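You operate a simulated robot arm through the tools that you are given. There is no shell and no other tool.

You are at the controls of a simulated robot arm. One attempt, no reset.

JOB
Two black circuit cards sit in each other's slots: change them over.
Fine: supply switch off first; one card out at a time, by way of the free slot; supply on again with GOOD lit.

Only the result counts: the job must be done as asked and must still hold three seconds after the hand-in. Knocking over, shifting, dropping, spilling or breaking anything else fails it.

ROBOT AND FRAMES
A 6-joint arm with a two-finger parallel gripper, fixed in place. Base frame: the origin is at the foot of the arm, x ahead of it, y to its left, z up. Units: cm, degrees, N and s.
With the tool pointing down near the work surface it reaches from about 30 to 34 cm from the base axis. Its first joint turns from -166.0 to 166.0 degrees. Payload 4.1 kg.
The tool frame sits at the grasp point between the pads (the TCP): z along the fingers, y along the line on which they close. The tips reach 2.3 cm beyond it. The gripper opens to 9.4 cm. The fingers are 3.8 cm wide and 1 cm thick; the gripper's body (5.4 by 9.6 cm) begins 3.9 cm behind the TCP.
Orientation is that of the tool frame in the base frame, as a unit quaternion [x, y, z, w]. With the fingers straight down and closing along the base's y, the tool's x points along the base's -x, its y along +y and its z along -z.

CONTROLS
- The arm moves only by the tool servo_tool. Its argument "steps" is a list of rows, each an object of numbers (a shift or turn left out is 0, a gripper value left out holds the last): "tx", "ty", "tz": the shift along the tool's x, y, z in cm; "wx", "wy", "wz": the turn, a rotation vector about the tool's x, y, z in degrees. In form: [{"tx": .., "ty": .., "tz": .., "wx": .., "wy": .., "wz": ..}, ...]. A call has 1 to 20 rows; each row shifts and turns the commanded pose from where the row before left it, along the tool's axes as they then stand. "jaw" is the opening, from 0 (shut) to 1 (fully open), set as the call begins (left out, the last holds). Rows are played at 5 a second. More than 5 cm and 8.6 degrees between two rows, or a gripper value outside its range, and nothing of the call is played. A pose out of reach is approached as far as the arm can. The call stops where the force on the tool passes 90 N (or 10 N more than at its start, if that is more) or the arm is blocked; 0.2 s more then pass. The fingers move at their own pace (about 4.5 cm/s each) and stop on an object; they squeeze with about 29 N. The grip force told is the motor's: it shows also when the fingers shut on nothing. Time passes only in rows, and 0.2 s behind the last, so rows that do not move let the fingers close. The reply holds the time, the measured pose of the TCP, the force on the tool along the base axes, the opening and the grip force, in the units named above and with some noise, with the torque about the TCP (base axes, N m) and any sound that the robot's microphone picked up.
- Cameras (640 x 400 px; columns grow to the right, rows downward): "scene" is fixed at [5.01, -49.96, 157.39]; the picture's right is [0.91, -0.41, 0.00], its down [-0.18, -0.40, -0.90] and it looks along [0.37, 0.82, -0.43] (base axes); focal length 346 px, centre (320, 200). "wrist" rides on the gripper at [8.6, 1.6, -7.4] in the tool frame; the picture's right is [-0.18, 0.98, 0.00], its down [-0.58, -0.11, -0.81] and it looks along [-0.79, -0.15, 0.59] (tool axes); focal length 243 px, centre (320, 200). There is no depth. A picture from a camera that has moved, and an enlarged one, comes with that camera's place and axes in the base frame and with its lens.
- get_image(camera): a new picture of that camera. It takes no simulated time.
- raise_lower(by): slides the trunk up (or, below 0, down) by that many cm; the arm rides with it, the base frame stays. It gives what a move gives, with no picture.
- enlarge(camera, box): a new picture of the part [left, top, right, bottom] of that camera's present view, enlarged. It takes no simulated time.
- hand_in(): hands the job in; it is judged then, once.

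Places have to be worked out from the pictures, the camera data and where the tool is seen. Open the gripper and draw the arm clear of the work before you hand the job in, unless the task says otherwise.

The tools are called after "Emit:" by a JSON object that holds its "method" and its "body". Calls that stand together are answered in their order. servo_tool: Moves the arm, as the interface text tells. Its arguments: {"type":"object","properties":{"steps":{"type":"array"},"jaw":{"type":"number"}},"required":["steps"]} The other tools are called the same way: raise_lower (by) slides the trunk up or down; get_image (camera) takes a picture; enlarge (camera, box) takes an enlarged picture of a part of a camera's view; hand_in () hands the job in.

At the start:

```text
time_s: 0.0
ee_pos: [23.26, 35.76, 122.52]
ee_rot: [-0.001, 1.0, 0.001, 0.001]
ft_force: [0.9, 0.1, -0.4]
torque: [0.0, -0.02, 0.01]
finger_gap: 9.39
gripper_force: 0.1
trunk travel left (down, up): [-52.5, 6.5]
```

scene: 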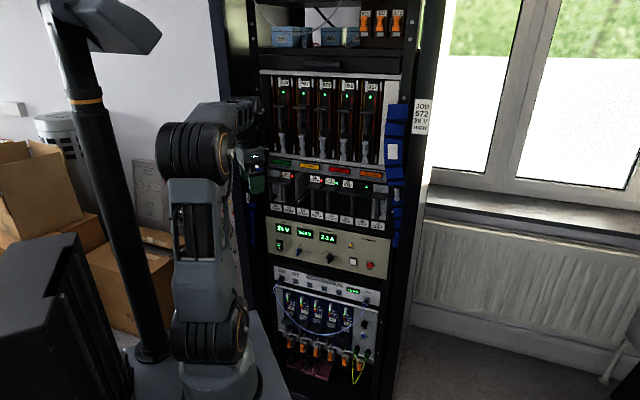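
wrist: 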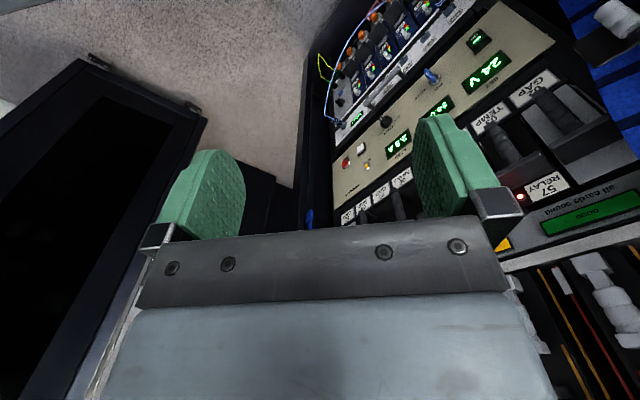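

I start by looking closely at the rack with the scene camera to understand the cards, slots and switch.

Emit:
{"method": "enlarge", "body": {"camera": "scene", "box": [255, 155, 405, 250]}}

Emit:
{"method": "enlarge", "body": {"camera": "scene", "box": [255, 200, 405, 295]}}

Emit:
{"method": "enlarge", "body": {"camera": "wrist", "box": [320, 0, 640, 200]}}

Emit:
{"method": "enlarge", "body": {"camera": "wrist", "box": [440, 60, 640, 260]}}

```text
4.21 times, centred on (330, 202) of scene
camera zoom: at [5.01, -49.96, 157.39], right [0.91, -0.41, 0.0], down [-0.18, -0.4, -0.9], along [0.37, 0.82, -0.43], focal length 1455 px, centre (278, 190)
```

zoom: 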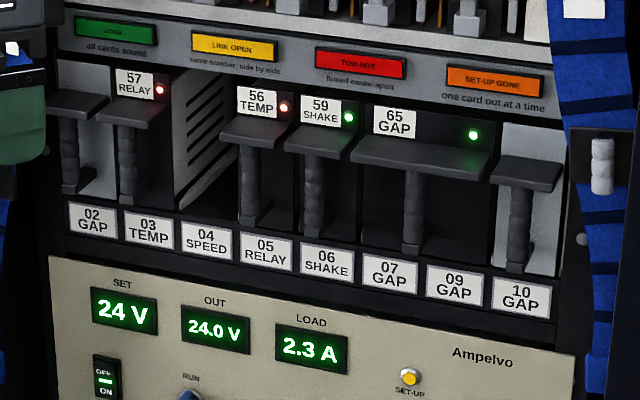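

```text
4.21 times, centred on (330, 248) of scene
camera zoom: at [5.01, -49.96, 157.39], right [0.91, -0.41, 0.0], down [-0.18, -0.4, -0.9], along [0.37, 0.82, -0.43], focal length 1455 px, centre (278, 0)
```

zoom: 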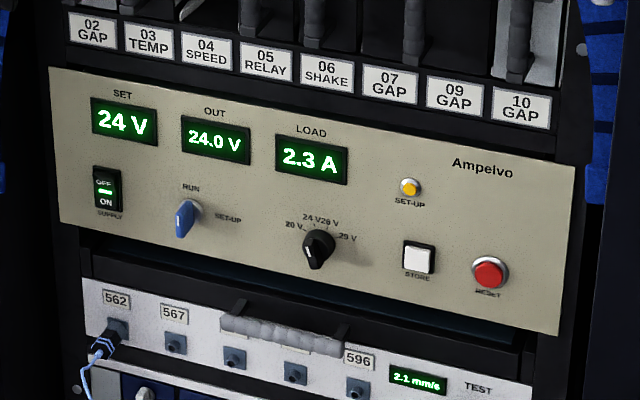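

```text
2.00 times, centred on (480, 100) of wrist
camera zoom: at [14.64, 37.27, 129.87], right [0.18, 0.98, 0.0], down [0.58, -0.11, 0.81], along [0.79, -0.15, -0.59], focal length 485 px, centre (0, 400)
```

zoom: 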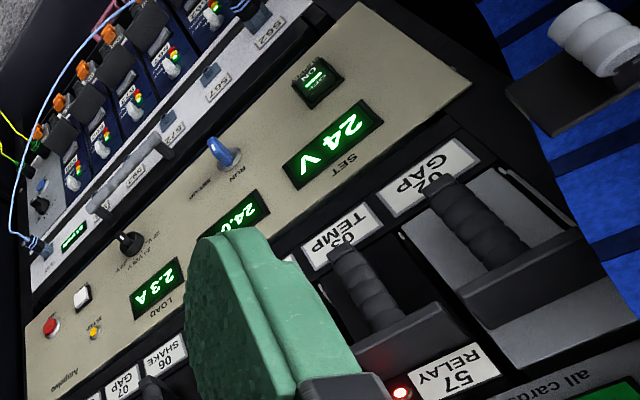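

```text
2.00 times, centred on (540, 160) of wrist
camera zoom: at [14.64, 37.27, 129.87], right [0.18, 0.98, 0.0], down [0.58, -0.11, 0.81], along [0.79, -0.15, -0.59], focal length 485 px, centre (-120, 280)
```

zoom: 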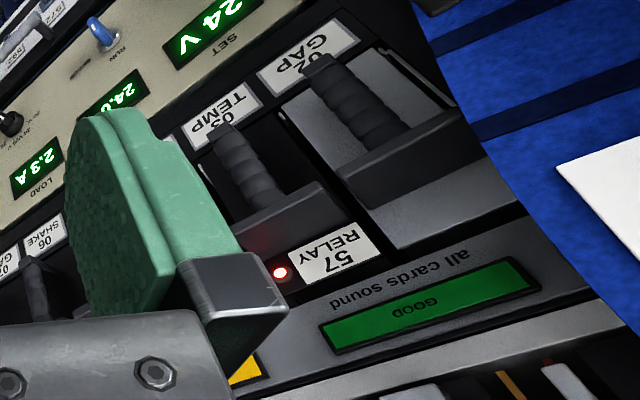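

The pictures show card 57 RELAY in slot 03 TEMP and card 56 TEMP in slot 05 RELAY, with slot 04 empty and the supply rocker at lower left. By triangulation the rack face runs along about (0.68,-0.73), roughly 70 cm out. I turn the tool about the vertical by -43° so its x axis points away from the rack.

Emit:
{"method": "servo_tool", "body": {"steps": [{"wz": -8.6}, {"wz": -8.6}, {"wz": -8.6}, {"wz": -8.6}, {"wz": -8.6}], "jaw": 0.5}}

```text
time_s: 1.2
ee_pos: [23.16, 35.82, 122.54]
ee_rot: [-0.368, 0.93, 0.0, 0.001]
ft_force: [-0.4, 0.1, 0.3]
torque: [-0.01, 0.02, -0.02]
finger_gap: 4.7
gripper_force: 0.0
trunk travel left (down, up): [-52.5, 6.5]
```

The tool turned as planned. Next I pitch it up halfway toward horizontal.

Emit:
{"method": "servo_tool", "body": {"steps": [{"wy": -8.5}, {"wy": -8.5}, {"wy": -8.5}, {"wy": -8.5}, {"wy": -8.5}]}}

Emit:
{"method": "get_image", "body": {"camera": "scene"}}

Emit:
{"method": "get_image", "body": {"camera": "wrist"}}

```text
time_s: 2.4
ee_pos: [23.09, 35.69, 122.68]
ee_rot: [-0.341, 0.867, 0.134, 0.339]
ft_force: [-0.7, 1.2, 0.0]
torque: [-0.01, 0.04, -0.02]
finger_gap: 4.72
gripper_force: 0.0
trunk travel left (down, up): [-52.5, 6.5]
```

```text
taken
```

scene: 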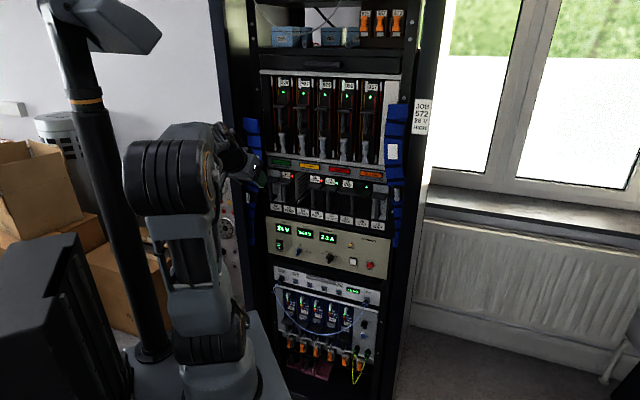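

```text
taken
camera wrist: at [13.73, 29.09, 122.09], right [-0.57, 0.81, 0.13], down [-0.01, -0.16, 0.99], along [0.82, 0.56, 0.1], focal length 243 px, centre (320, 200)
```

wrist: 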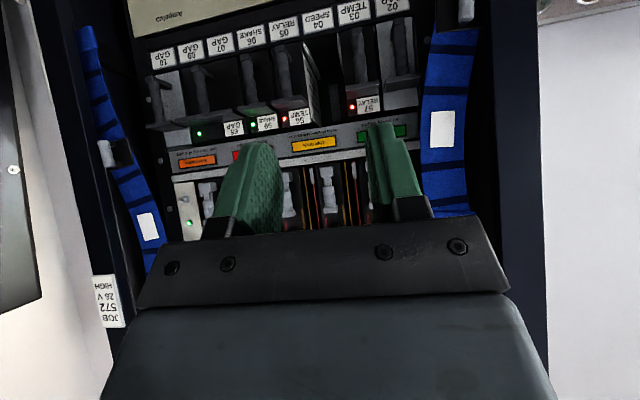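

I have a good oblique view of the card row. I enlarge it to measure label and handle positions.

Emit:
{"method": "enlarge", "body": {"camera": "wrist", "box": [130, 0, 290, 150]}}

Emit:
{"method": "enlarge", "body": {"camera": "wrist", "box": [270, 0, 430, 150]}}

Emit:
{"method": "enlarge", "body": {"camera": "scene", "box": [255, 155, 335, 205]}}

Emit:
{"method": "enlarge", "body": {"camera": "scene", "box": [320, 160, 400, 210]}}

Emit:
{"method": "enlarge", "body": {"camera": "scene", "box": [260, 200, 340, 250]}}

```text
2.67 times, centred on (210, 75) of wrist
camera zoom: at [13.73, 29.09, 122.09], right [-0.57, 0.81, 0.13], down [-0.01, -0.16, 0.99], along [0.82, 0.56, 0.1], focal length 647 px, centre (613, 533)
```

zoom: 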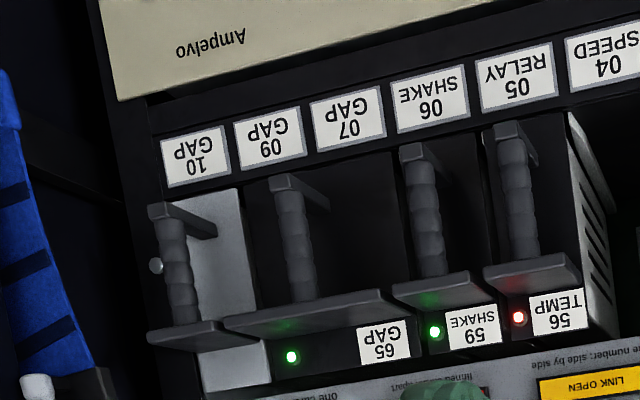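

```text
2.67 times, centred on (350, 75) of wrist
camera zoom: at [13.73, 29.09, 122.09], right [-0.57, 0.81, 0.13], down [-0.01, -0.16, 0.99], along [0.82, 0.56, 0.1], focal length 647 px, centre (240, 533)
```

zoom: 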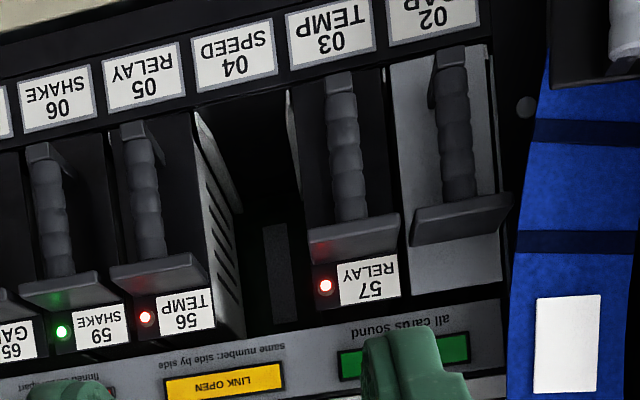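

```text
8.00 times, centred on (295, 180) of scene
camera zoom: at [5.01, -49.96, 157.39], right [0.91, -0.41, 0.0], down [-0.18, -0.4, -0.9], along [0.37, 0.82, -0.43], focal length 2764 px, centre (520, 360)
```

zoom: 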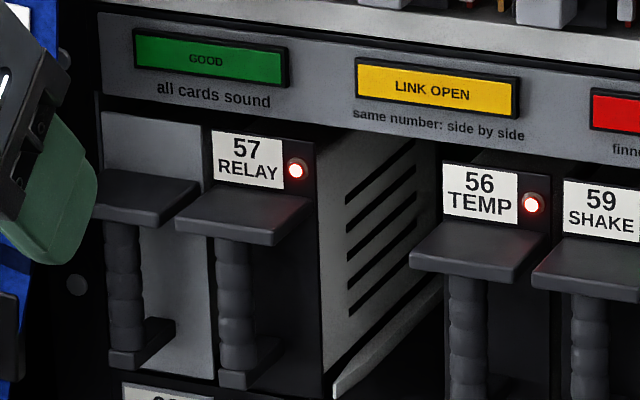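

```text
8.00 times, centred on (360, 185) of scene
camera zoom: at [5.01, -49.96, 157.39], right [0.91, -0.41, 0.0], down [-0.18, -0.4, -0.9], along [0.37, 0.82, -0.43], focal length 2764 px, centre (0, 320)
```

zoom: 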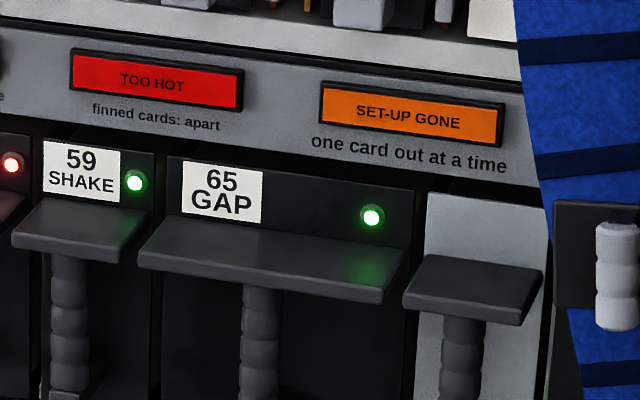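

```text
8.00 times, centred on (300, 225) of scene
camera zoom: at [5.01, -49.96, 157.39], right [0.91, -0.41, 0.0], down [-0.18, -0.4, -0.9], along [0.37, 0.82, -0.43], focal length 2764 px, centre (480, 0)
```

zoom: 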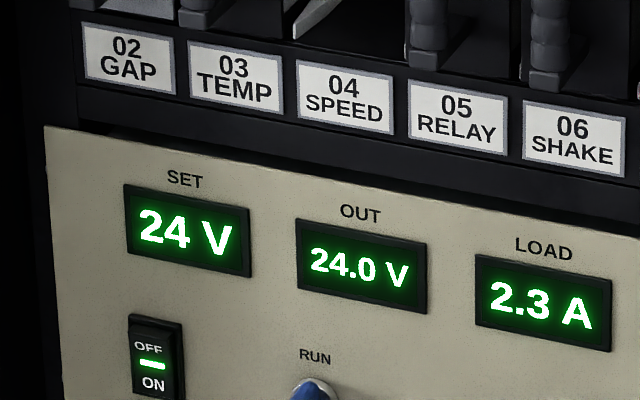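

The label row gives e ≈ (0.70,-0.71), so the rack sits at about 45°, with a pitch of about 5.7 cm. I go on pitching toward horizontal while moving 10 cm nearer the rack, still well clear of the handles.

Emit:
{"method": "servo_tool", "body": {"steps": [{"tx": -1.47, "tz": 1.35, "wy": -8.5}, {"tx": -1.26, "tz": 1.55, "wy": -8.5}, {"tx": -1.02, "tz": 1.72, "wy": -8.5}, {"tx": -0.75, "tz": 1.85, "wy": -8.5}, {"tx": -0.47, "tz": 1.94, "wy": -8.5}]}}

Emit:
{"method": "get_image", "body": {"camera": "scene"}}

Emit:
{"method": "get_image", "body": {"camera": "wrist"}}

```text
time_s: 3.6
ee_pos: [30.49, 42.76, 122.45]
ee_rot: [-0.271, 0.686, 0.248, 0.628]
ft_force: [-0.4, -1.1, 1.4]
torque: [-0.03, 0.01, 0.01]
finger_gap: 4.71
gripper_force: 0.1
trunk travel left (down, up): [-52.5, 6.5]
```

```text
taken
```

scene: 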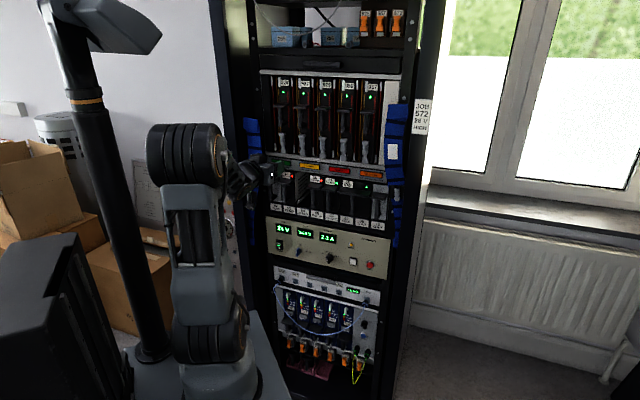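

```text
taken
camera wrist: at [23.43, 38.22, 114.39], right [-0.66, 0.73, 0.18], down [-0.48, -0.59, 0.65], along [0.58, 0.34, 0.74], focal length 243 px, centre (320, 200)
```

wrist: 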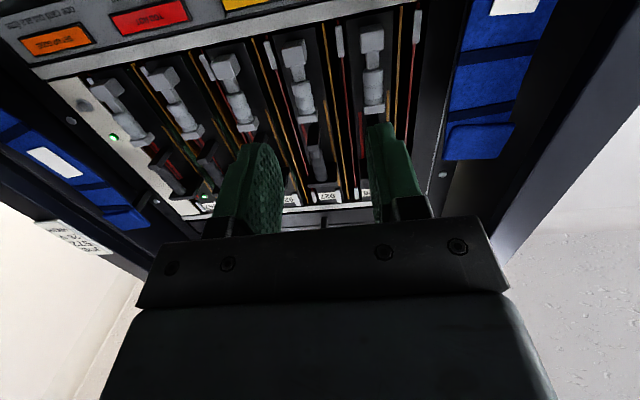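

The arm stays well configured. I lower the trunk by 20 cm so the tool is level with the card handles, at n≈52, clear of them by about 10 cm.

Emit:
{"method": "raise_lower", "body": {"by": -20}}

Emit:
{"method": "get_image", "body": {"camera": "scene"}}

Emit:
{"method": "get_image", "body": {"camera": "wrist"}}

```text
time_s: 5.8
ee_pos: [30.5, 42.58, 102.48]
ee_rot: [-0.271, 0.686, 0.248, 0.629]
ft_force: [-1.7, -0.2, 0.2]
torque: [0.01, -0.04, 0.0]
finger_gap: 4.7
gripper_force: 0.0
trunk travel left (down, up): [-32.5, 26.5]
```

```text
taken
```

scene: 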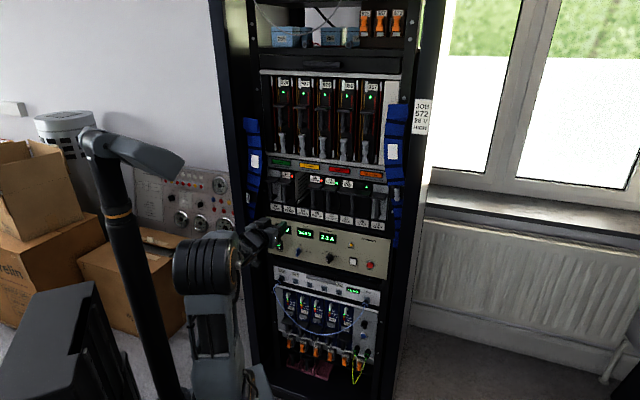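

```text
taken
camera wrist: at [23.42, 38.17, 94.43], right [-0.66, 0.73, 0.18], down [-0.48, -0.59, 0.65], along [0.58, 0.34, 0.74], focal length 243 px, centre (320, 200)
```

wrist: 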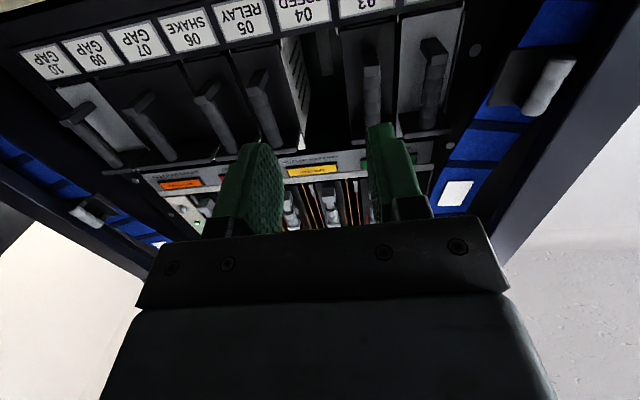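

The trunk moved cleanly and the scene view of the cards is open. I enlarge the wrist view to triangulate labels and handles against the earlier view.

Emit:
{"method": "enlarge", "body": {"camera": "wrist", "box": [20, 0, 180, 150]}}

Emit:
{"method": "enlarge", "body": {"camera": "wrist", "box": [160, 0, 320, 150]}}

Emit:
{"method": "enlarge", "body": {"camera": "wrist", "box": [300, 0, 460, 150]}}

Emit:
{"method": "enlarge", "body": {"camera": "scene", "box": [235, 150, 395, 250]}}

```text
2.67 times, centred on (100, 75) of wrist
camera zoom: at [23.42, 38.17, 94.43], right [-0.66, 0.73, 0.18], down [-0.48, -0.59, 0.65], along [0.58, 0.34, 0.74], focal length 647 px, centre (907, 533)
```

zoom: 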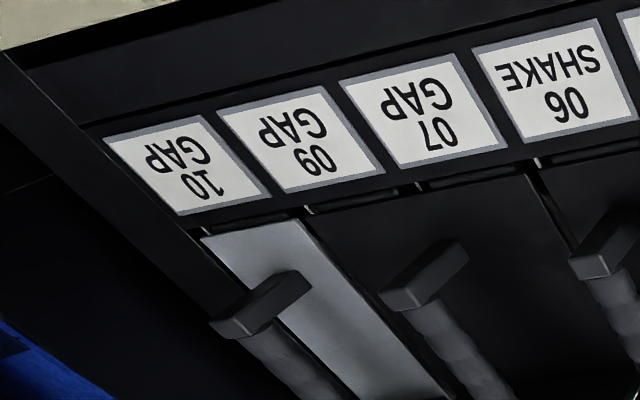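

```text
2.67 times, centred on (240, 75) of wrist
camera zoom: at [23.42, 38.17, 94.43], right [-0.66, 0.73, 0.18], down [-0.48, -0.59, 0.65], along [0.58, 0.34, 0.74], focal length 647 px, centre (533, 533)
```

zoom: 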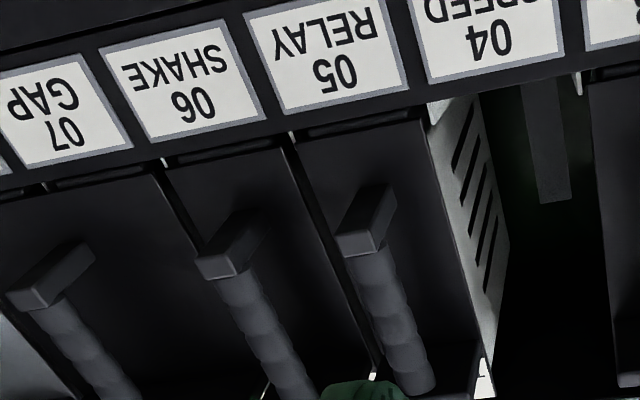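

```text
2.67 times, centred on (380, 75) of wrist
camera zoom: at [23.42, 38.17, 94.43], right [-0.66, 0.73, 0.18], down [-0.48, -0.59, 0.65], along [0.58, 0.34, 0.74], focal length 647 px, centre (160, 533)
```

zoom: 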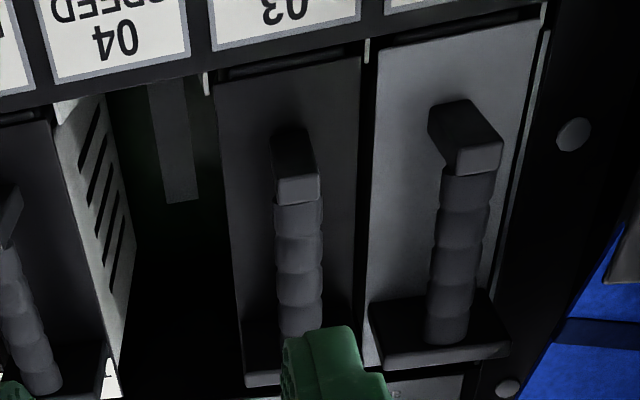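

```text
4.00 times, centred on (315, 200) of scene
camera zoom: at [5.01, -49.96, 157.39], right [0.91, -0.41, 0.0], down [-0.18, -0.4, -0.9], along [0.37, 0.82, -0.43], focal length 1382 px, centre (340, 200)
```

zoom: 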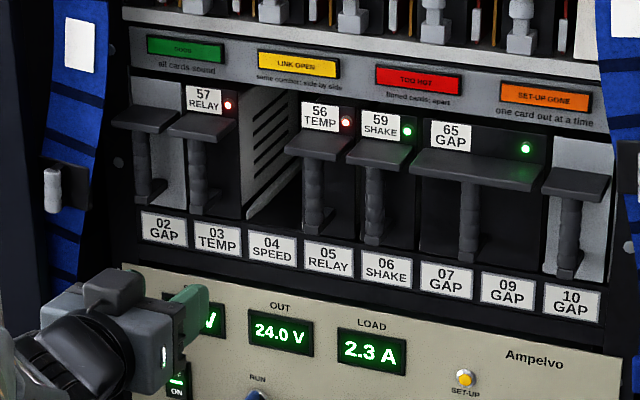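

Two wrist views agree: label pitch is about 5.5 cm, the rack yaw is close to 45°, the label plane is at n≈70, and the handle bars are at n≈66 with z about 104–110. I square the tool to that (yaw +1.95°, pitch +5°) and look at the fingertip shape before dealing with the switch.

Emit:
{"method": "servo_tool", "body": {"steps": [{"wy": -5.0}, {"wx": -1.95}, {}], "jaw": 0.0}}

Emit:
{"method": "enlarge", "body": {"camera": "wrist", "box": [200, 100, 460, 260]}}

Emit:
{"method": "get_image", "body": {"camera": "wrist"}}

Emit:
{"method": "enlarge", "body": {"camera": "scene", "box": [215, 200, 335, 275]}}

```text
time_s: 6.6
ee_pos: [30.4, 42.64, 102.6]
ee_rot: [-0.271, 0.653, 0.271, 0.653]
ft_force: [-0.7, 0.1, -0.5]
torque: [0.02, -0.01, 0.0]
finger_gap: 0.0
gripper_force: 25.6
trunk travel left (down, up): [-32.5, 26.5]
```

```text
2.46 times, centred on (330, 180) of wrist
camera zoom: at [24.0, 38.5, 93.74], right [-0.69, 0.69, 0.18], down [-0.49, -0.65, 0.58], along [0.52, 0.31, 0.79], focal length 597 px, centre (295, 249)
```

zoom: 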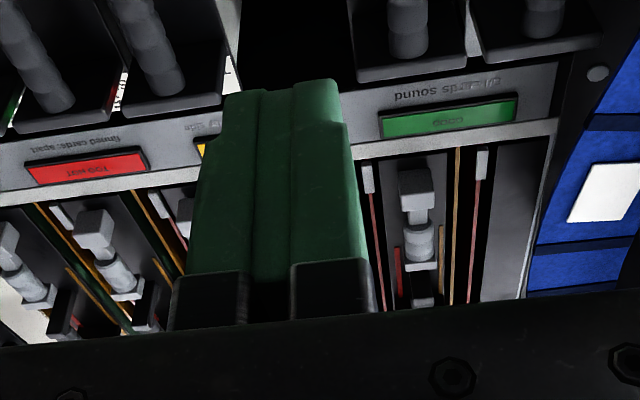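

```text
taken
camera wrist: at [24.0, 38.5, 93.74], right [-0.69, 0.69, 0.18], down [-0.49, -0.65, 0.58], along [0.52, 0.31, 0.79], focal length 243 px, centre (320, 200)
```

wrist: 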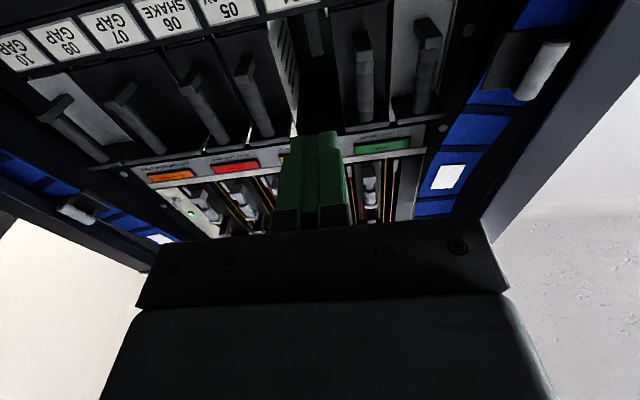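

```text
5.33 times, centred on (275, 238) of scene
camera zoom: at [5.01, -49.96, 157.39], right [0.91, -0.41, 0.0], down [-0.18, -0.4, -0.9], along [0.37, 0.82, -0.43], focal length 1843 px, centre (560, 0)
```

zoom: 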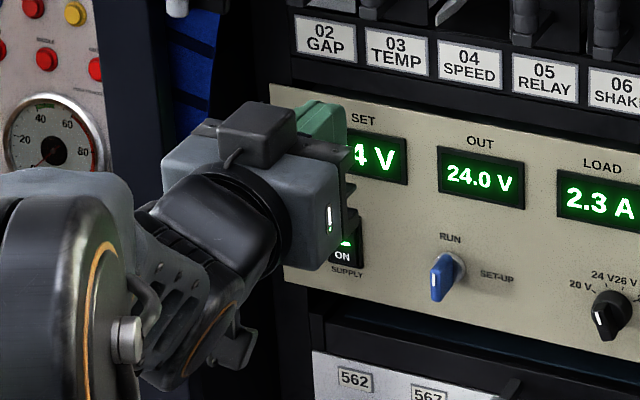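

The tool is now square to the rack at yaw 45.1°, level. I lower the trunk 20 cm to the supply panel and shift left toward the rocker to locate it.

Emit:
{"method": "raise_lower", "body": {"by": -20}}

Emit:
{"method": "get_image", "body": {"camera": "wrist"}}

Emit:
{"method": "get_image", "body": {"camera": "scene"}}

```text
time_s: 8.7
ee_pos: [30.3, 42.66, 82.55]
ee_rot: [-0.27, 0.653, 0.27, 0.654]
ft_force: [-0.7, 0.2, 0.4]
torque: [0.01, 0.0, 0.0]
finger_gap: 0.01
gripper_force: 28.9
trunk travel left (down, up): [-12.5, 46.5]
```

```text
taken
camera wrist: at [24.0, 38.5, 73.75], right [-0.69, 0.7, 0.18], down [-0.49, -0.65, 0.58], along [0.52, 0.31, 0.79], focal length 243 px, centre (320, 200)
```

wrist: 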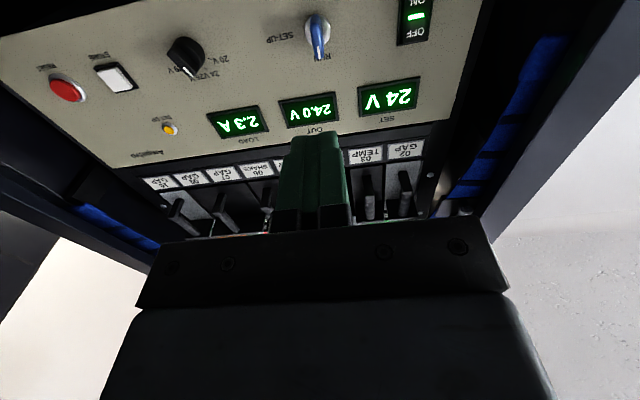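

```text
taken
```

scene: 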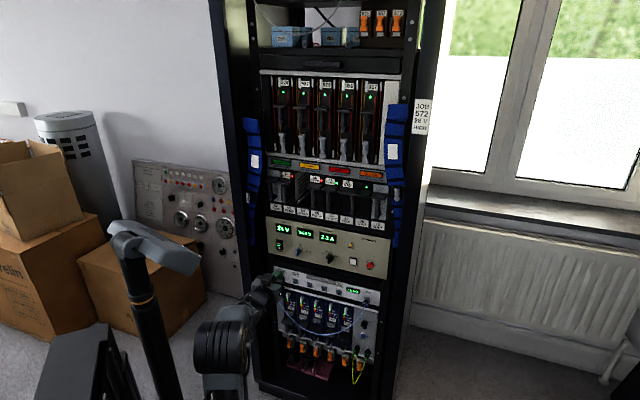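

The rocker's OFF half appears at about e=-17.1, z≈84. I shift left 8.4 cm, up 1.6 cm, and forward to n≈60, stopping well short to check alignment.

Emit:
{"method": "servo_tool", "body": {"steps": [{"ty": 2.1, "tx": -0.4}, {"ty": 2.1, "tx": -0.4}, {"ty": 2.1, "tx": -0.4}, {"ty": 2.1, "tx": -0.4}, {"tz": 2}, {"tz": 2}, {"tz": 2}, {"tz": 2}, {}]}}

Emit:
{"method": "get_image", "body": {"camera": "wrist"}}

Emit:
{"method": "enlarge", "body": {"camera": "scene", "box": [225, 205, 345, 280]}}

```text
time_s: 10.7
ee_pos: [30.07, 54.22, 83.91]
ee_rot: [-0.27, 0.654, 0.27, 0.653]
ft_force: [-0.9, -0.3, 0.3]
torque: [-0.04, 0.0, -0.02]
finger_gap: 0.01
gripper_force: 28.7
trunk travel left (down, up): [-12.5, 46.5]
```

```text
taken
camera wrist: at [23.76, 50.03, 75.21], right [-0.69, 0.69, 0.18], down [-0.49, -0.65, 0.58], along [0.52, 0.31, 0.79], focal length 243 px, centre (320, 200)
```

wrist: 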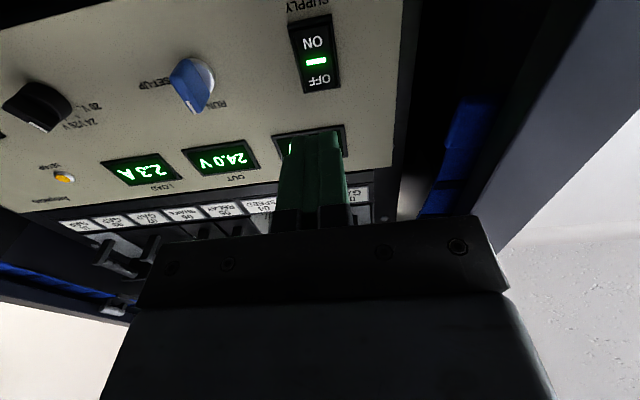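

```text
5.33 times, centred on (285, 242) of scene
camera zoom: at [5.01, -49.96, 157.39], right [0.91, -0.41, 0.0], down [-0.18, -0.4, -0.9], along [0.37, 0.82, -0.43], focal length 1843 px, centre (507, -27)
```

zoom: 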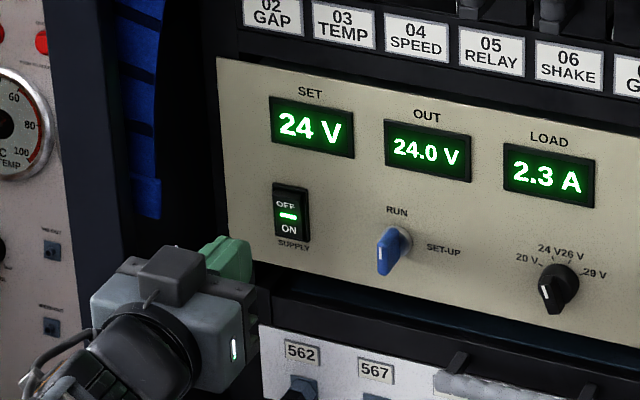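

The rocker is clear in view: centre at about e=-16.9, z≈82.6, with the front at n≈69.05 and the OFF half around z≈84. I raise 0.3 cm and approach to just short of contact.

Emit:
{"method": "servo_tool", "body": {"steps": [{"tx": -0.3, "ty": -0.15}, {"tz": 1.3}, {"tz": 1.3}, {"tz": 1.3}, {"tz": 1.3}, {"tz": 1.0}, {}]}}

Emit:
{"method": "enlarge", "body": {"camera": "wrist", "box": [220, 0, 420, 220]}}

Emit:
{"method": "enlarge", "body": {"camera": "scene", "box": [245, 215, 325, 265]}}

```text
time_s: 12.3
ee_pos: [34.54, 58.43, 84.44]
ee_rot: [-0.271, 0.653, 0.27, 0.653]
ft_force: [0.4, 0.2, 0.0]
torque: [0.03, 0.02, 0.01]
finger_gap: 0.0
gripper_force: 28.7
trunk travel left (down, up): [-12.5, 46.5]
```

```text
1.82 times, centred on (320, 110) of wrist
camera zoom: at [28.28, 54.3, 75.72], right [-0.7, 0.69, 0.18], down [-0.49, -0.65, 0.58], along [0.52, 0.31, 0.79], focal length 441 px, centre (320, 364)
```

zoom: 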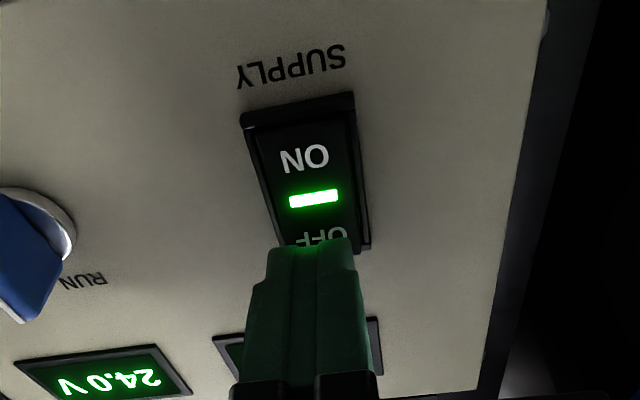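

```text
8.00 times, centred on (285, 240) of scene
camera zoom: at [5.01, -49.96, 157.39], right [0.91, -0.41, 0.0], down [-0.18, -0.4, -0.9], along [0.37, 0.82, -0.43], focal length 2764 px, centre (600, -120)
```

zoom: 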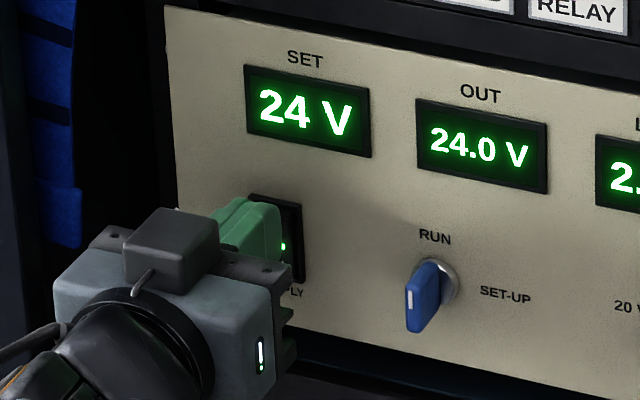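

The fingertip is lined up on the OFF half, about 1 cm short. I press forward slowly.

Emit:
{"method": "servo_tool", "body": {"steps": [{"tz": 0.2}, {"tz": 0.2}, {"tz": 0.2}, {"tz": 0.2}, {"tz": 0.15}, {"tz": 0.15}]}}

Emit:
{"method": "enlarge", "body": {"camera": "wrist", "box": [220, 0, 420, 220]}}

```text
time_s: 13.7
ee_pos: [35.1, 58.97, 84.49]
ee_rot: [-0.271, 0.653, 0.271, 0.653]
ft_force: [-28.3, -43.4, -6.1]
torque: [-1.03, 0.51, -0.21]
finger_gap: 0.01
gripper_force: 28.7
trunk travel left (down, up): [-12.5, 46.5]
```

```text
1.82 times, centred on (320, 110) of wrist
camera zoom: at [28.78, 54.8, 75.76], right [-0.7, 0.69, 0.18], down [-0.49, -0.65, 0.58], along [0.52, 0.31, 0.79], focal length 441 px, centre (320, 364)
```

zoom: 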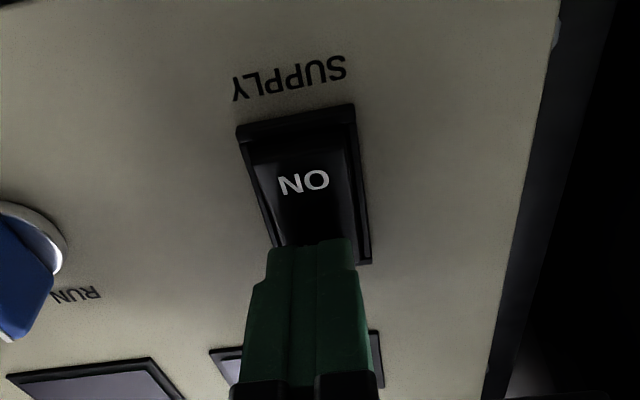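

The rocker flipped: its light and the displays are dark. I back off and confirm it stays off.

Emit:
{"method": "servo_tool", "body": {"steps": [{"tz": -0.5}, {"tz": -1.5}, {"tz": -2}, {"tz": -3}, {"tz": -3}, {"tz": -3}, {"tz": -2}]}}

Emit:
{"method": "get_image", "body": {"camera": "wrist"}}

Emit:
{"method": "enlarge", "body": {"camera": "scene", "box": [235, 150, 395, 250]}}

```text
time_s: 15.3
ee_pos: [24.71, 48.73, 84.29]
ee_rot: [-0.271, 0.654, 0.27, 0.653]
ft_force: [0.5, 0.9, 0.7]
torque: [0.0, -0.05, 0.0]
finger_gap: 0.0
gripper_force: 29.3
trunk travel left (down, up): [-12.5, 46.5]
```

```text
taken
camera wrist: at [18.4, 44.51, 75.56], right [-0.69, 0.7, 0.18], down [-0.49, -0.65, 0.58], along [0.52, 0.31, 0.79], focal length 243 px, centre (320, 200)
```

wrist: 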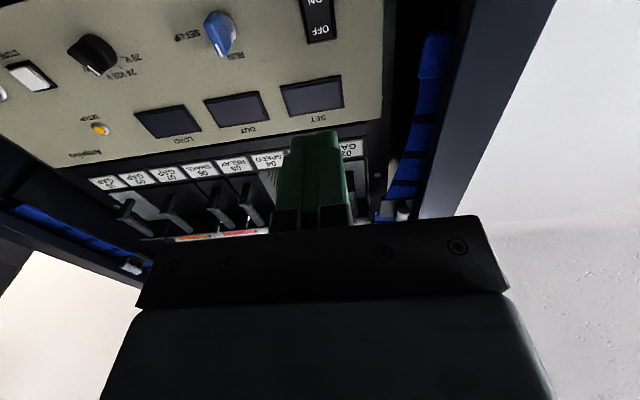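

```text
4.00 times, centred on (315, 200) of scene
camera zoom: at [5.01, -49.96, 157.39], right [0.91, -0.41, 0.0], down [-0.18, -0.4, -0.9], along [0.37, 0.82, -0.43], focal length 1382 px, centre (340, 200)
```

zoom: 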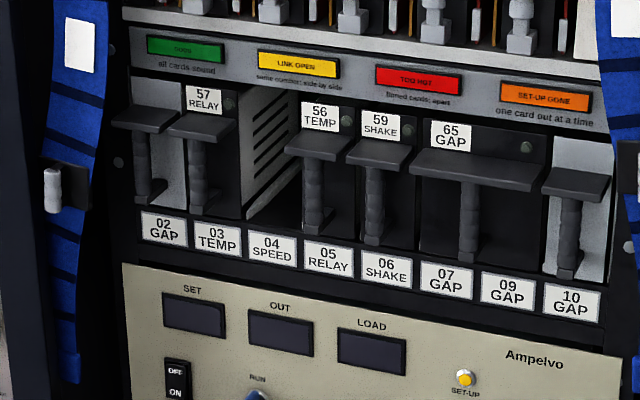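

The supply is off, with all displays and card LEDs dark. I raise the trunk 22.5 cm to handle height and shift right 4.8 cm to stand in front of slot 03.

Emit:
{"method": "raise_lower", "body": {"by": 22.5}}

Emit:
{"method": "servo_tool", "body": {"steps": [{"ty": -2.4}, {"ty": -2.4}, {}], "jaw": 0.4}}

Emit:
{"method": "get_image", "body": {"camera": "wrist"}}

Emit:
{"method": "enlarge", "body": {"camera": "wrist", "box": [200, 0, 360, 150]}}

Emit:
{"method": "enlarge", "body": {"camera": "wrist", "box": [320, 0, 480, 150]}}

```text
time_s: 17.7
ee_pos: [24.73, 48.75, 106.86]
ee_rot: [-0.272, 0.653, 0.27, 0.653]
ft_force: [-0.2, -0.9, 0.3]
torque: [0.01, -0.02, -0.03]
finger_gap: 0.0
gripper_force: 29.2
trunk travel left (down, up): [-35.0, 24.0]
```

```text
time_s: 18.5
ee_pos: [28.32, 45.21, 106.88]
ee_rot: [-0.271, 0.654, 0.27, 0.653]
ft_force: [0.6, 0.1, 1.0]
torque: [-0.04, -0.01, 0.05]
finger_gap: 3.75
gripper_force: 0.1
trunk travel left (down, up): [-35.0, 24.0]
```

```text
taken
camera wrist: at [22.01, 41.04, 98.05], right [-0.7, 0.69, 0.18], down [-0.49, -0.65, 0.58], along [0.52, 0.31, 0.79], focal length 243 px, centre (320, 200)
```

wrist: 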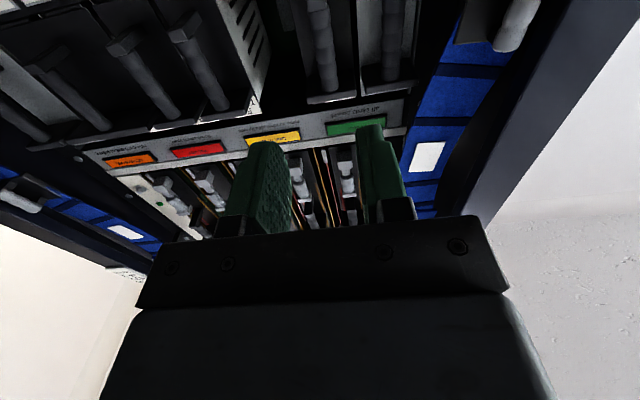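

```text
2.67 times, centred on (280, 75) of wrist
camera zoom: at [22.01, 41.04, 98.05], right [-0.7, 0.69, 0.18], down [-0.49, -0.65, 0.58], along [0.52, 0.31, 0.79], focal length 647 px, centre (427, 533)
```

zoom: 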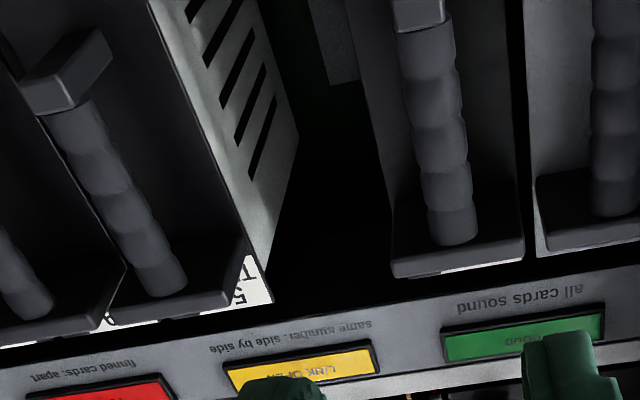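

```text
2.67 times, centred on (400, 75) of wrist
camera zoom: at [22.01, 41.04, 98.05], right [-0.7, 0.69, 0.18], down [-0.49, -0.65, 0.58], along [0.52, 0.31, 0.79], focal length 647 px, centre (107, 533)
```

zoom: 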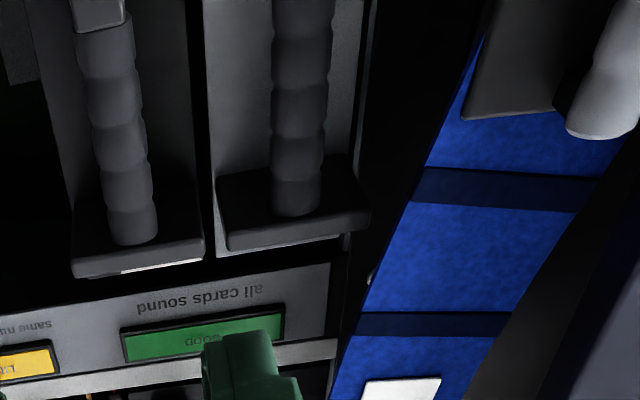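

I now check the rack's yaw against my motion direction. I lower 6.5 cm so the labels are in view, take a picture, shift exactly three pitches (16.5 cm) right, and compare.

Emit:
{"method": "servo_tool", "body": {"steps": [{"tx": 2.2}, {"tx": 2.2}, {"tx": 2.1}, {}, {}]}}

Emit:
{"method": "enlarge", "body": {"camera": "wrist", "box": [240, 0, 400, 100]}}

Emit:
{"method": "get_image", "body": {"camera": "wrist"}}

Emit:
{"method": "servo_tool", "body": {"steps": [{"ty": -2.75}, {"ty": -2.75}, {"ty": -2.75}, {"ty": -2.75}, {"ty": -2.75}, {"ty": -2.75}, {}, {}]}}

Emit:
{"method": "enlarge", "body": {"camera": "wrist", "box": [240, 0, 400, 100]}}

Emit:
{"method": "get_image", "body": {"camera": "wrist"}}

```text
time_s: 19.7
ee_pos: [28.35, 45.4, 100.42]
ee_rot: [-0.27, 0.653, 0.27, 0.654]
ft_force: [0.3, 0.0, 0.1]
torque: [0.02, -0.04, 0.03]
finger_gap: 3.75
gripper_force: 0.0
trunk travel left (down, up): [-35.0, 24.0]
```

```text
4.00 times, centred on (320, 50) of wrist
camera zoom: at [21.95, 41.18, 91.69], right [-0.69, 0.7, 0.18], down [-0.49, -0.65, 0.58], along [0.52, 0.31, 0.79], focal length 970 px, centre (320, 800)
```

zoom: 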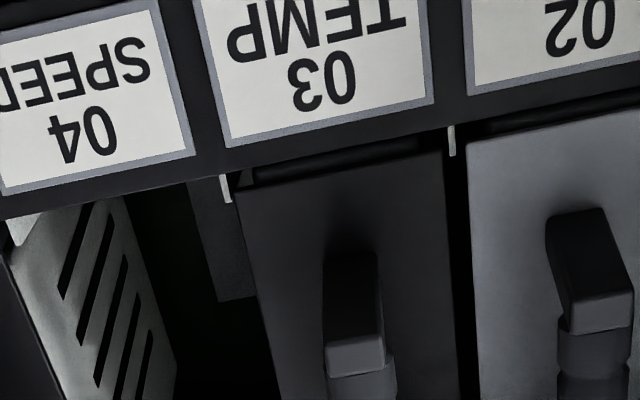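

```text
taken
camera wrist: at [21.95, 41.18, 91.69], right [-0.69, 0.7, 0.18], down [-0.49, -0.65, 0.58], along [0.52, 0.31, 0.79], focal length 243 px, centre (320, 200)
```

wrist: 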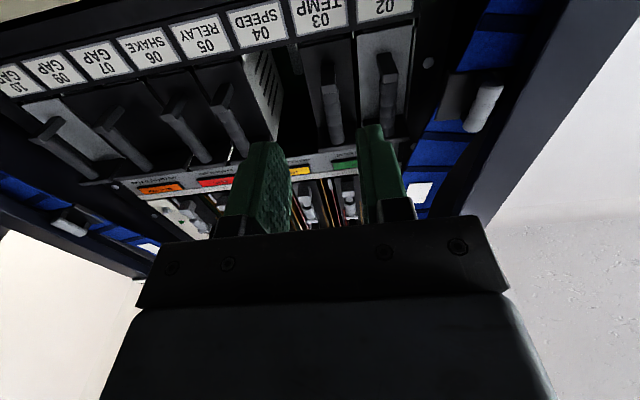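

```text
time_s: 21.5
ee_pos: [35.18, 37.66, 100.8]
ee_rot: [-0.268, 0.655, 0.268, 0.654]
ft_force: [-0.5, 0.4, -0.1]
torque: [-0.01, 0.01, 0.01]
finger_gap: 3.76
gripper_force: 0.0
out of reach, approached as far as the arm can: row 4, 5, 6
trunk travel left (down, up): [-35.0, 24.0]
```

```text
4.00 times, centred on (320, 50) of wrist
camera zoom: at [28.88, 33.52, 92.11], right [-0.69, 0.7, 0.18], down [-0.5, -0.64, 0.58], along [0.53, 0.31, 0.79], focal length 970 px, centre (320, 800)
```

zoom: 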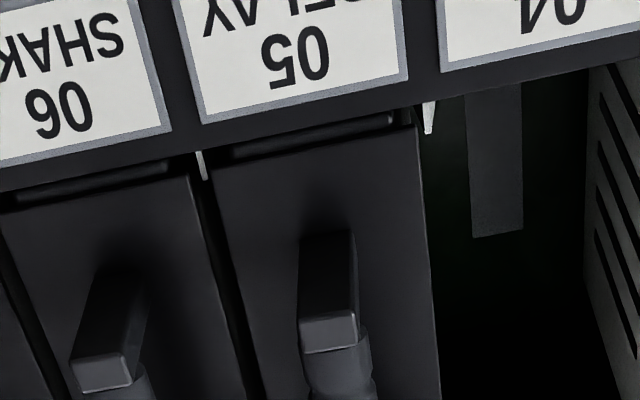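

```text
taken
camera wrist: at [28.88, 33.52, 92.11], right [-0.69, 0.7, 0.18], down [-0.5, -0.64, 0.58], along [0.53, 0.31, 0.79], focal length 243 px, centre (320, 200)
```

wrist: 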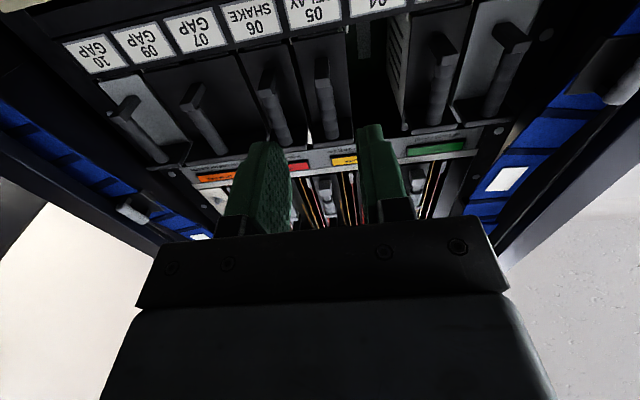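

The shift ended out of reach at about e=-1.75, n=51.5, so there is an inner reach limit that matters for withdrawing cards. I look at the arm posture to understand it.

Emit:
{"method": "get_image", "body": {"camera": "scene"}}

Emit:
{"method": "enlarge", "body": {"camera": "scene", "box": [60, 190, 380, 400]}}

```text
taken
```

scene: 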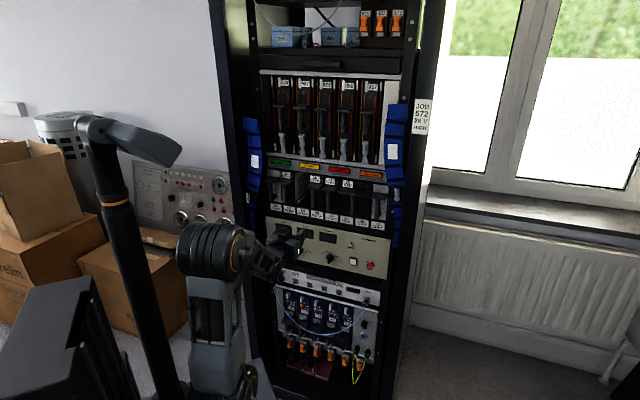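

```text
1.90 times, centred on (220, 295) of scene
camera zoom: at [5.01, -49.96, 157.39], right [0.91, -0.41, 0.0], down [-0.18, -0.4, -0.9], along [0.37, 0.82, -0.43], focal length 658 px, centre (510, 19)
```

zoom: 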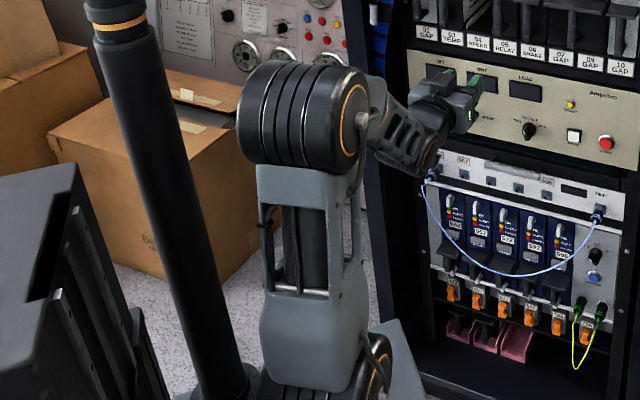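

The elbow is tightly folded because the wrist is only slightly above the shoulder. I move back left to a reachable pose first; afterwards I'll lower the trunk and raise the tool so the arm has more room to retract.

Emit:
{"method": "servo_tool", "body": {"steps": [{"ty": 2.75}, {"ty": 2.75}, {}]}}

```text
time_s: 22.3
ee_pos: [31.47, 41.59, 100.67]
ee_rot: [-0.27, 0.653, 0.271, 0.653]
ft_force: [0.5, -0.3, -0.1]
torque: [-0.01, 0.01, 0.01]
finger_gap: 3.75
gripper_force: 0.0
trunk travel left (down, up): [-35.0, 24.0]
```

The arm has recovered (e≈-7.2, n≈51.7). I lower the trunk by 25 cm, then raise the tool with the arm to handle height.

Emit:
{"method": "raise_lower", "body": {"by": -25}}

Emit:
{"method": "servo_tool", "body": {"steps": [{"tx": -2.6}, {"tx": -2.6}, {"tx": -2.6}, {"tx": -2.6}, {"tx": -2.6}, {"tx": -2.6}, {"tx": -2.6}, {"tx": -2.6}, {"tx": -2.6}, {"tx": -2.0}, {}, {}]}}

Emit:
{"method": "get_image", "body": {"camera": "scene"}}

Emit:
{"method": "get_image", "body": {"camera": "wrist"}}

```text
time_s: 24.9
ee_pos: [31.37, 41.61, 75.74]
ee_rot: [-0.27, 0.653, 0.271, 0.653]
ft_force: [0.2, 0.1, -0.6]
torque: [-0.01, 0.01, -0.03]
finger_gap: 3.79
gripper_force: 0.2
trunk travel left (down, up): [-10.0, 49.0]
```

```text
time_s: 27.5
ee_pos: [31.47, 41.72, 101.26]
ee_rot: [-0.27, 0.653, 0.271, 0.653]
ft_force: [0.3, 0.4, 1.0]
torque: [0.01, 0.02, 0.03]
finger_gap: 3.75
gripper_force: 0.1
trunk travel left (down, up): [-10.0, 49.0]
```

```text
taken
```

scene: 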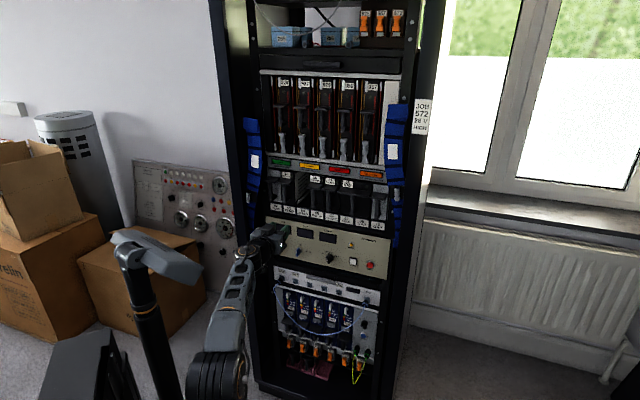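

```text
taken
camera wrist: at [25.07, 37.52, 92.45], right [-0.7, 0.69, 0.18], down [-0.49, -0.65, 0.58], along [0.52, 0.31, 0.79], focal length 243 px, centre (320, 200)
```

wrist: 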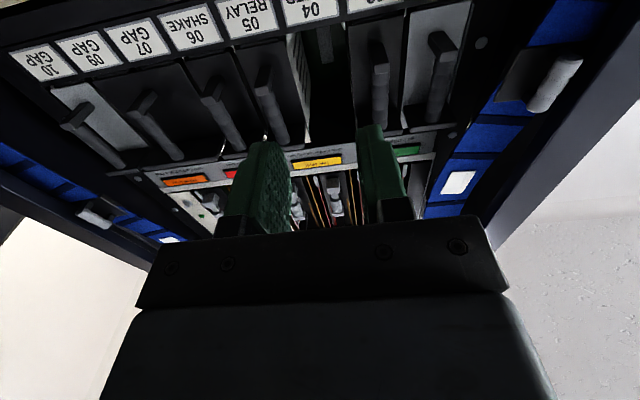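

The arm is now unfolded with the forearm rising, and the scene view of the cards is clear. I redo the translation test: go to e≈-12.2 and take a picture, then shift 16.5 cm right and compare.

Emit:
{"method": "servo_tool", "body": {"steps": [{"ty": 2.5}, {"ty": 2.5, "tx": 0.8}, {}, {}]}}

Emit:
{"method": "enlarge", "body": {"camera": "wrist", "box": [240, 0, 400, 100]}}

Emit:
{"method": "servo_tool", "body": {"steps": [{"ty": -2.75}, {"ty": -2.75}, {"ty": -2.75}, {"ty": -2.75}, {"ty": -2.75}, {"ty": -2.75}, {}, {}]}}

Emit:
{"method": "enlarge", "body": {"camera": "wrist", "box": [240, 0, 400, 100]}}

```text
time_s: 28.5
ee_pos: [27.87, 45.33, 100.46]
ee_rot: [-0.27, 0.653, 0.271, 0.653]
ft_force: [0.9, 0.0, 1.0]
torque: [0.0, 0.02, 0.01]
finger_gap: 3.79
gripper_force: 0.2
trunk travel left (down, up): [-10.0, 49.0]
```

```text
4.00 times, centred on (320, 50) of wrist
camera zoom: at [21.46, 41.17, 91.62], right [-0.69, 0.7, 0.18], down [-0.49, -0.65, 0.58], along [0.52, 0.31, 0.79], focal length 970 px, centre (320, 800)
```

zoom: 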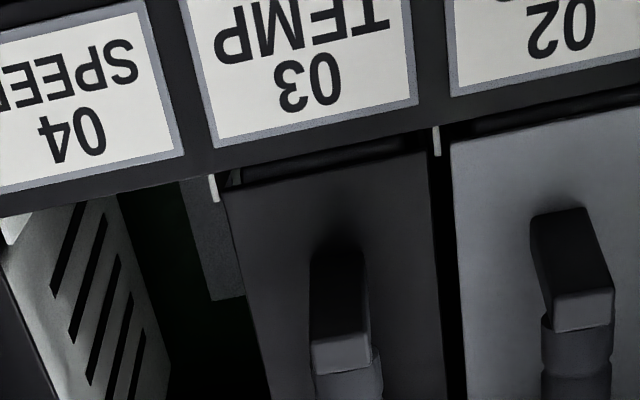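

```text
time_s: 30.3
ee_pos: [38.92, 34.09, 100.4]
ee_rot: [-0.27, 0.652, 0.271, 0.654]
ft_force: [0.5, -0.4, -0.4]
torque: [0.02, -0.01, 0.02]
finger_gap: 3.75
gripper_force: 0.0
out of reach, approached as far as the arm can: row 6
trunk travel left (down, up): [-10.0, 49.0]
```

```text
4.00 times, centred on (320, 50) of wrist
camera zoom: at [32.71, 29.95, 91.66], right [-0.7, 0.69, 0.18], down [-0.49, -0.65, 0.58], along [0.52, 0.31, 0.79], focal length 970 px, centre (320, 800)
```

zoom: 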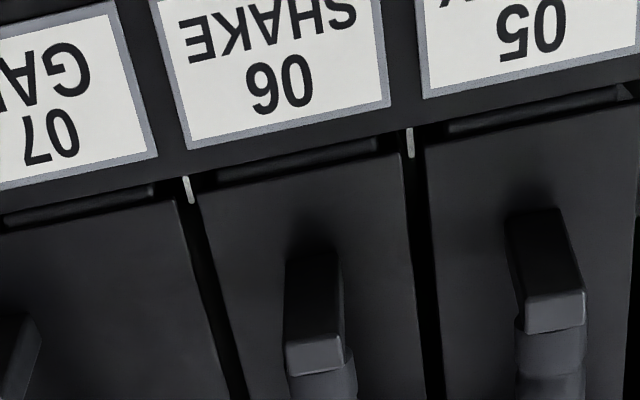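

The comparison suggests a rack yaw within about 0.3° of 45° and a pitch of about 5.47. The last row was slightly out of reach, so I repeat it with two reachable points exactly 11 cm apart.

Emit:
{"method": "servo_tool", "body": {"steps": [{"ty": 2.4}, {"ty": 2.4}, {}, {}, {}]}}

Emit:
{"method": "enlarge", "body": {"camera": "wrist", "box": [240, 0, 400, 100]}}

Emit:
{"method": "servo_tool", "body": {"steps": [{"ty": 2.75}, {"ty": 2.75}, {"ty": 2.75}, {"ty": 2.75}, {}, {}, {}]}}

Emit:
{"method": "enlarge", "body": {"camera": "wrist", "box": [240, 0, 400, 100]}}

```text
time_s: 31.5
ee_pos: [35.81, 37.36, 100.26]
ee_rot: [-0.271, 0.653, 0.272, 0.653]
ft_force: [-0.2, 0.2, -0.1]
torque: [0.01, 0.01, 0.0]
finger_gap: 3.75
gripper_force: 0.0
trunk travel left (down, up): [-10.0, 49.0]
```

```text
4.00 times, centred on (320, 50) of wrist
camera zoom: at [29.48, 33.15, 91.45], right [-0.69, 0.7, 0.18], down [-0.49, -0.65, 0.58], along [0.52, 0.31, 0.79], focal length 970 px, centre (320, 800)
```

zoom: 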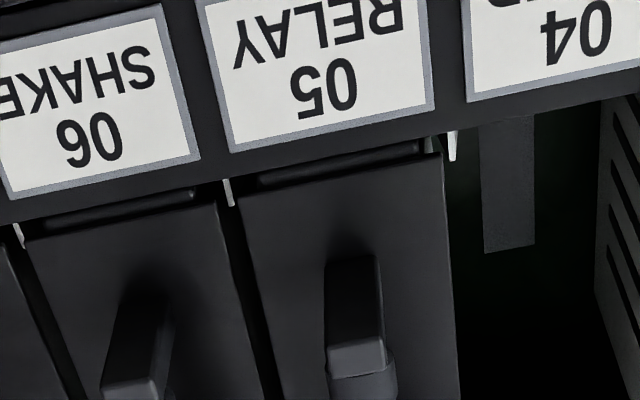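

```text
time_s: 33.1
ee_pos: [28.09, 45.09, 100.42]
ee_rot: [-0.271, 0.654, 0.27, 0.653]
ft_force: [0.6, -0.6, 0.0]
torque: [0.01, -0.02, 0.03]
finger_gap: 3.77
gripper_force: 0.1
trunk travel left (down, up): [-10.0, 49.0]
```

```text
4.00 times, centred on (320, 50) of wrist
camera zoom: at [21.7, 40.92, 91.7], right [-0.69, 0.7, 0.18], down [-0.49, -0.65, 0.58], along [0.52, 0.31, 0.79], focal length 970 px, centre (320, 800)
```

zoom: 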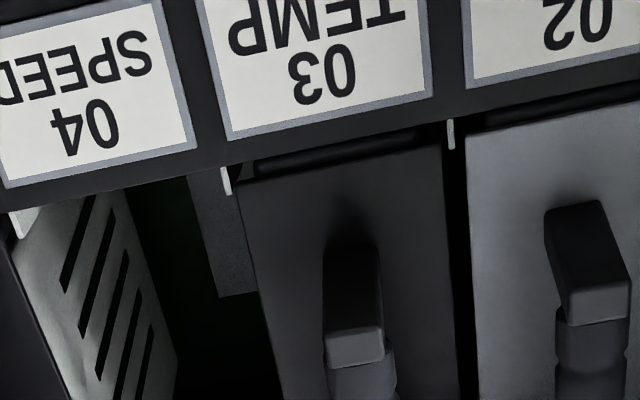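

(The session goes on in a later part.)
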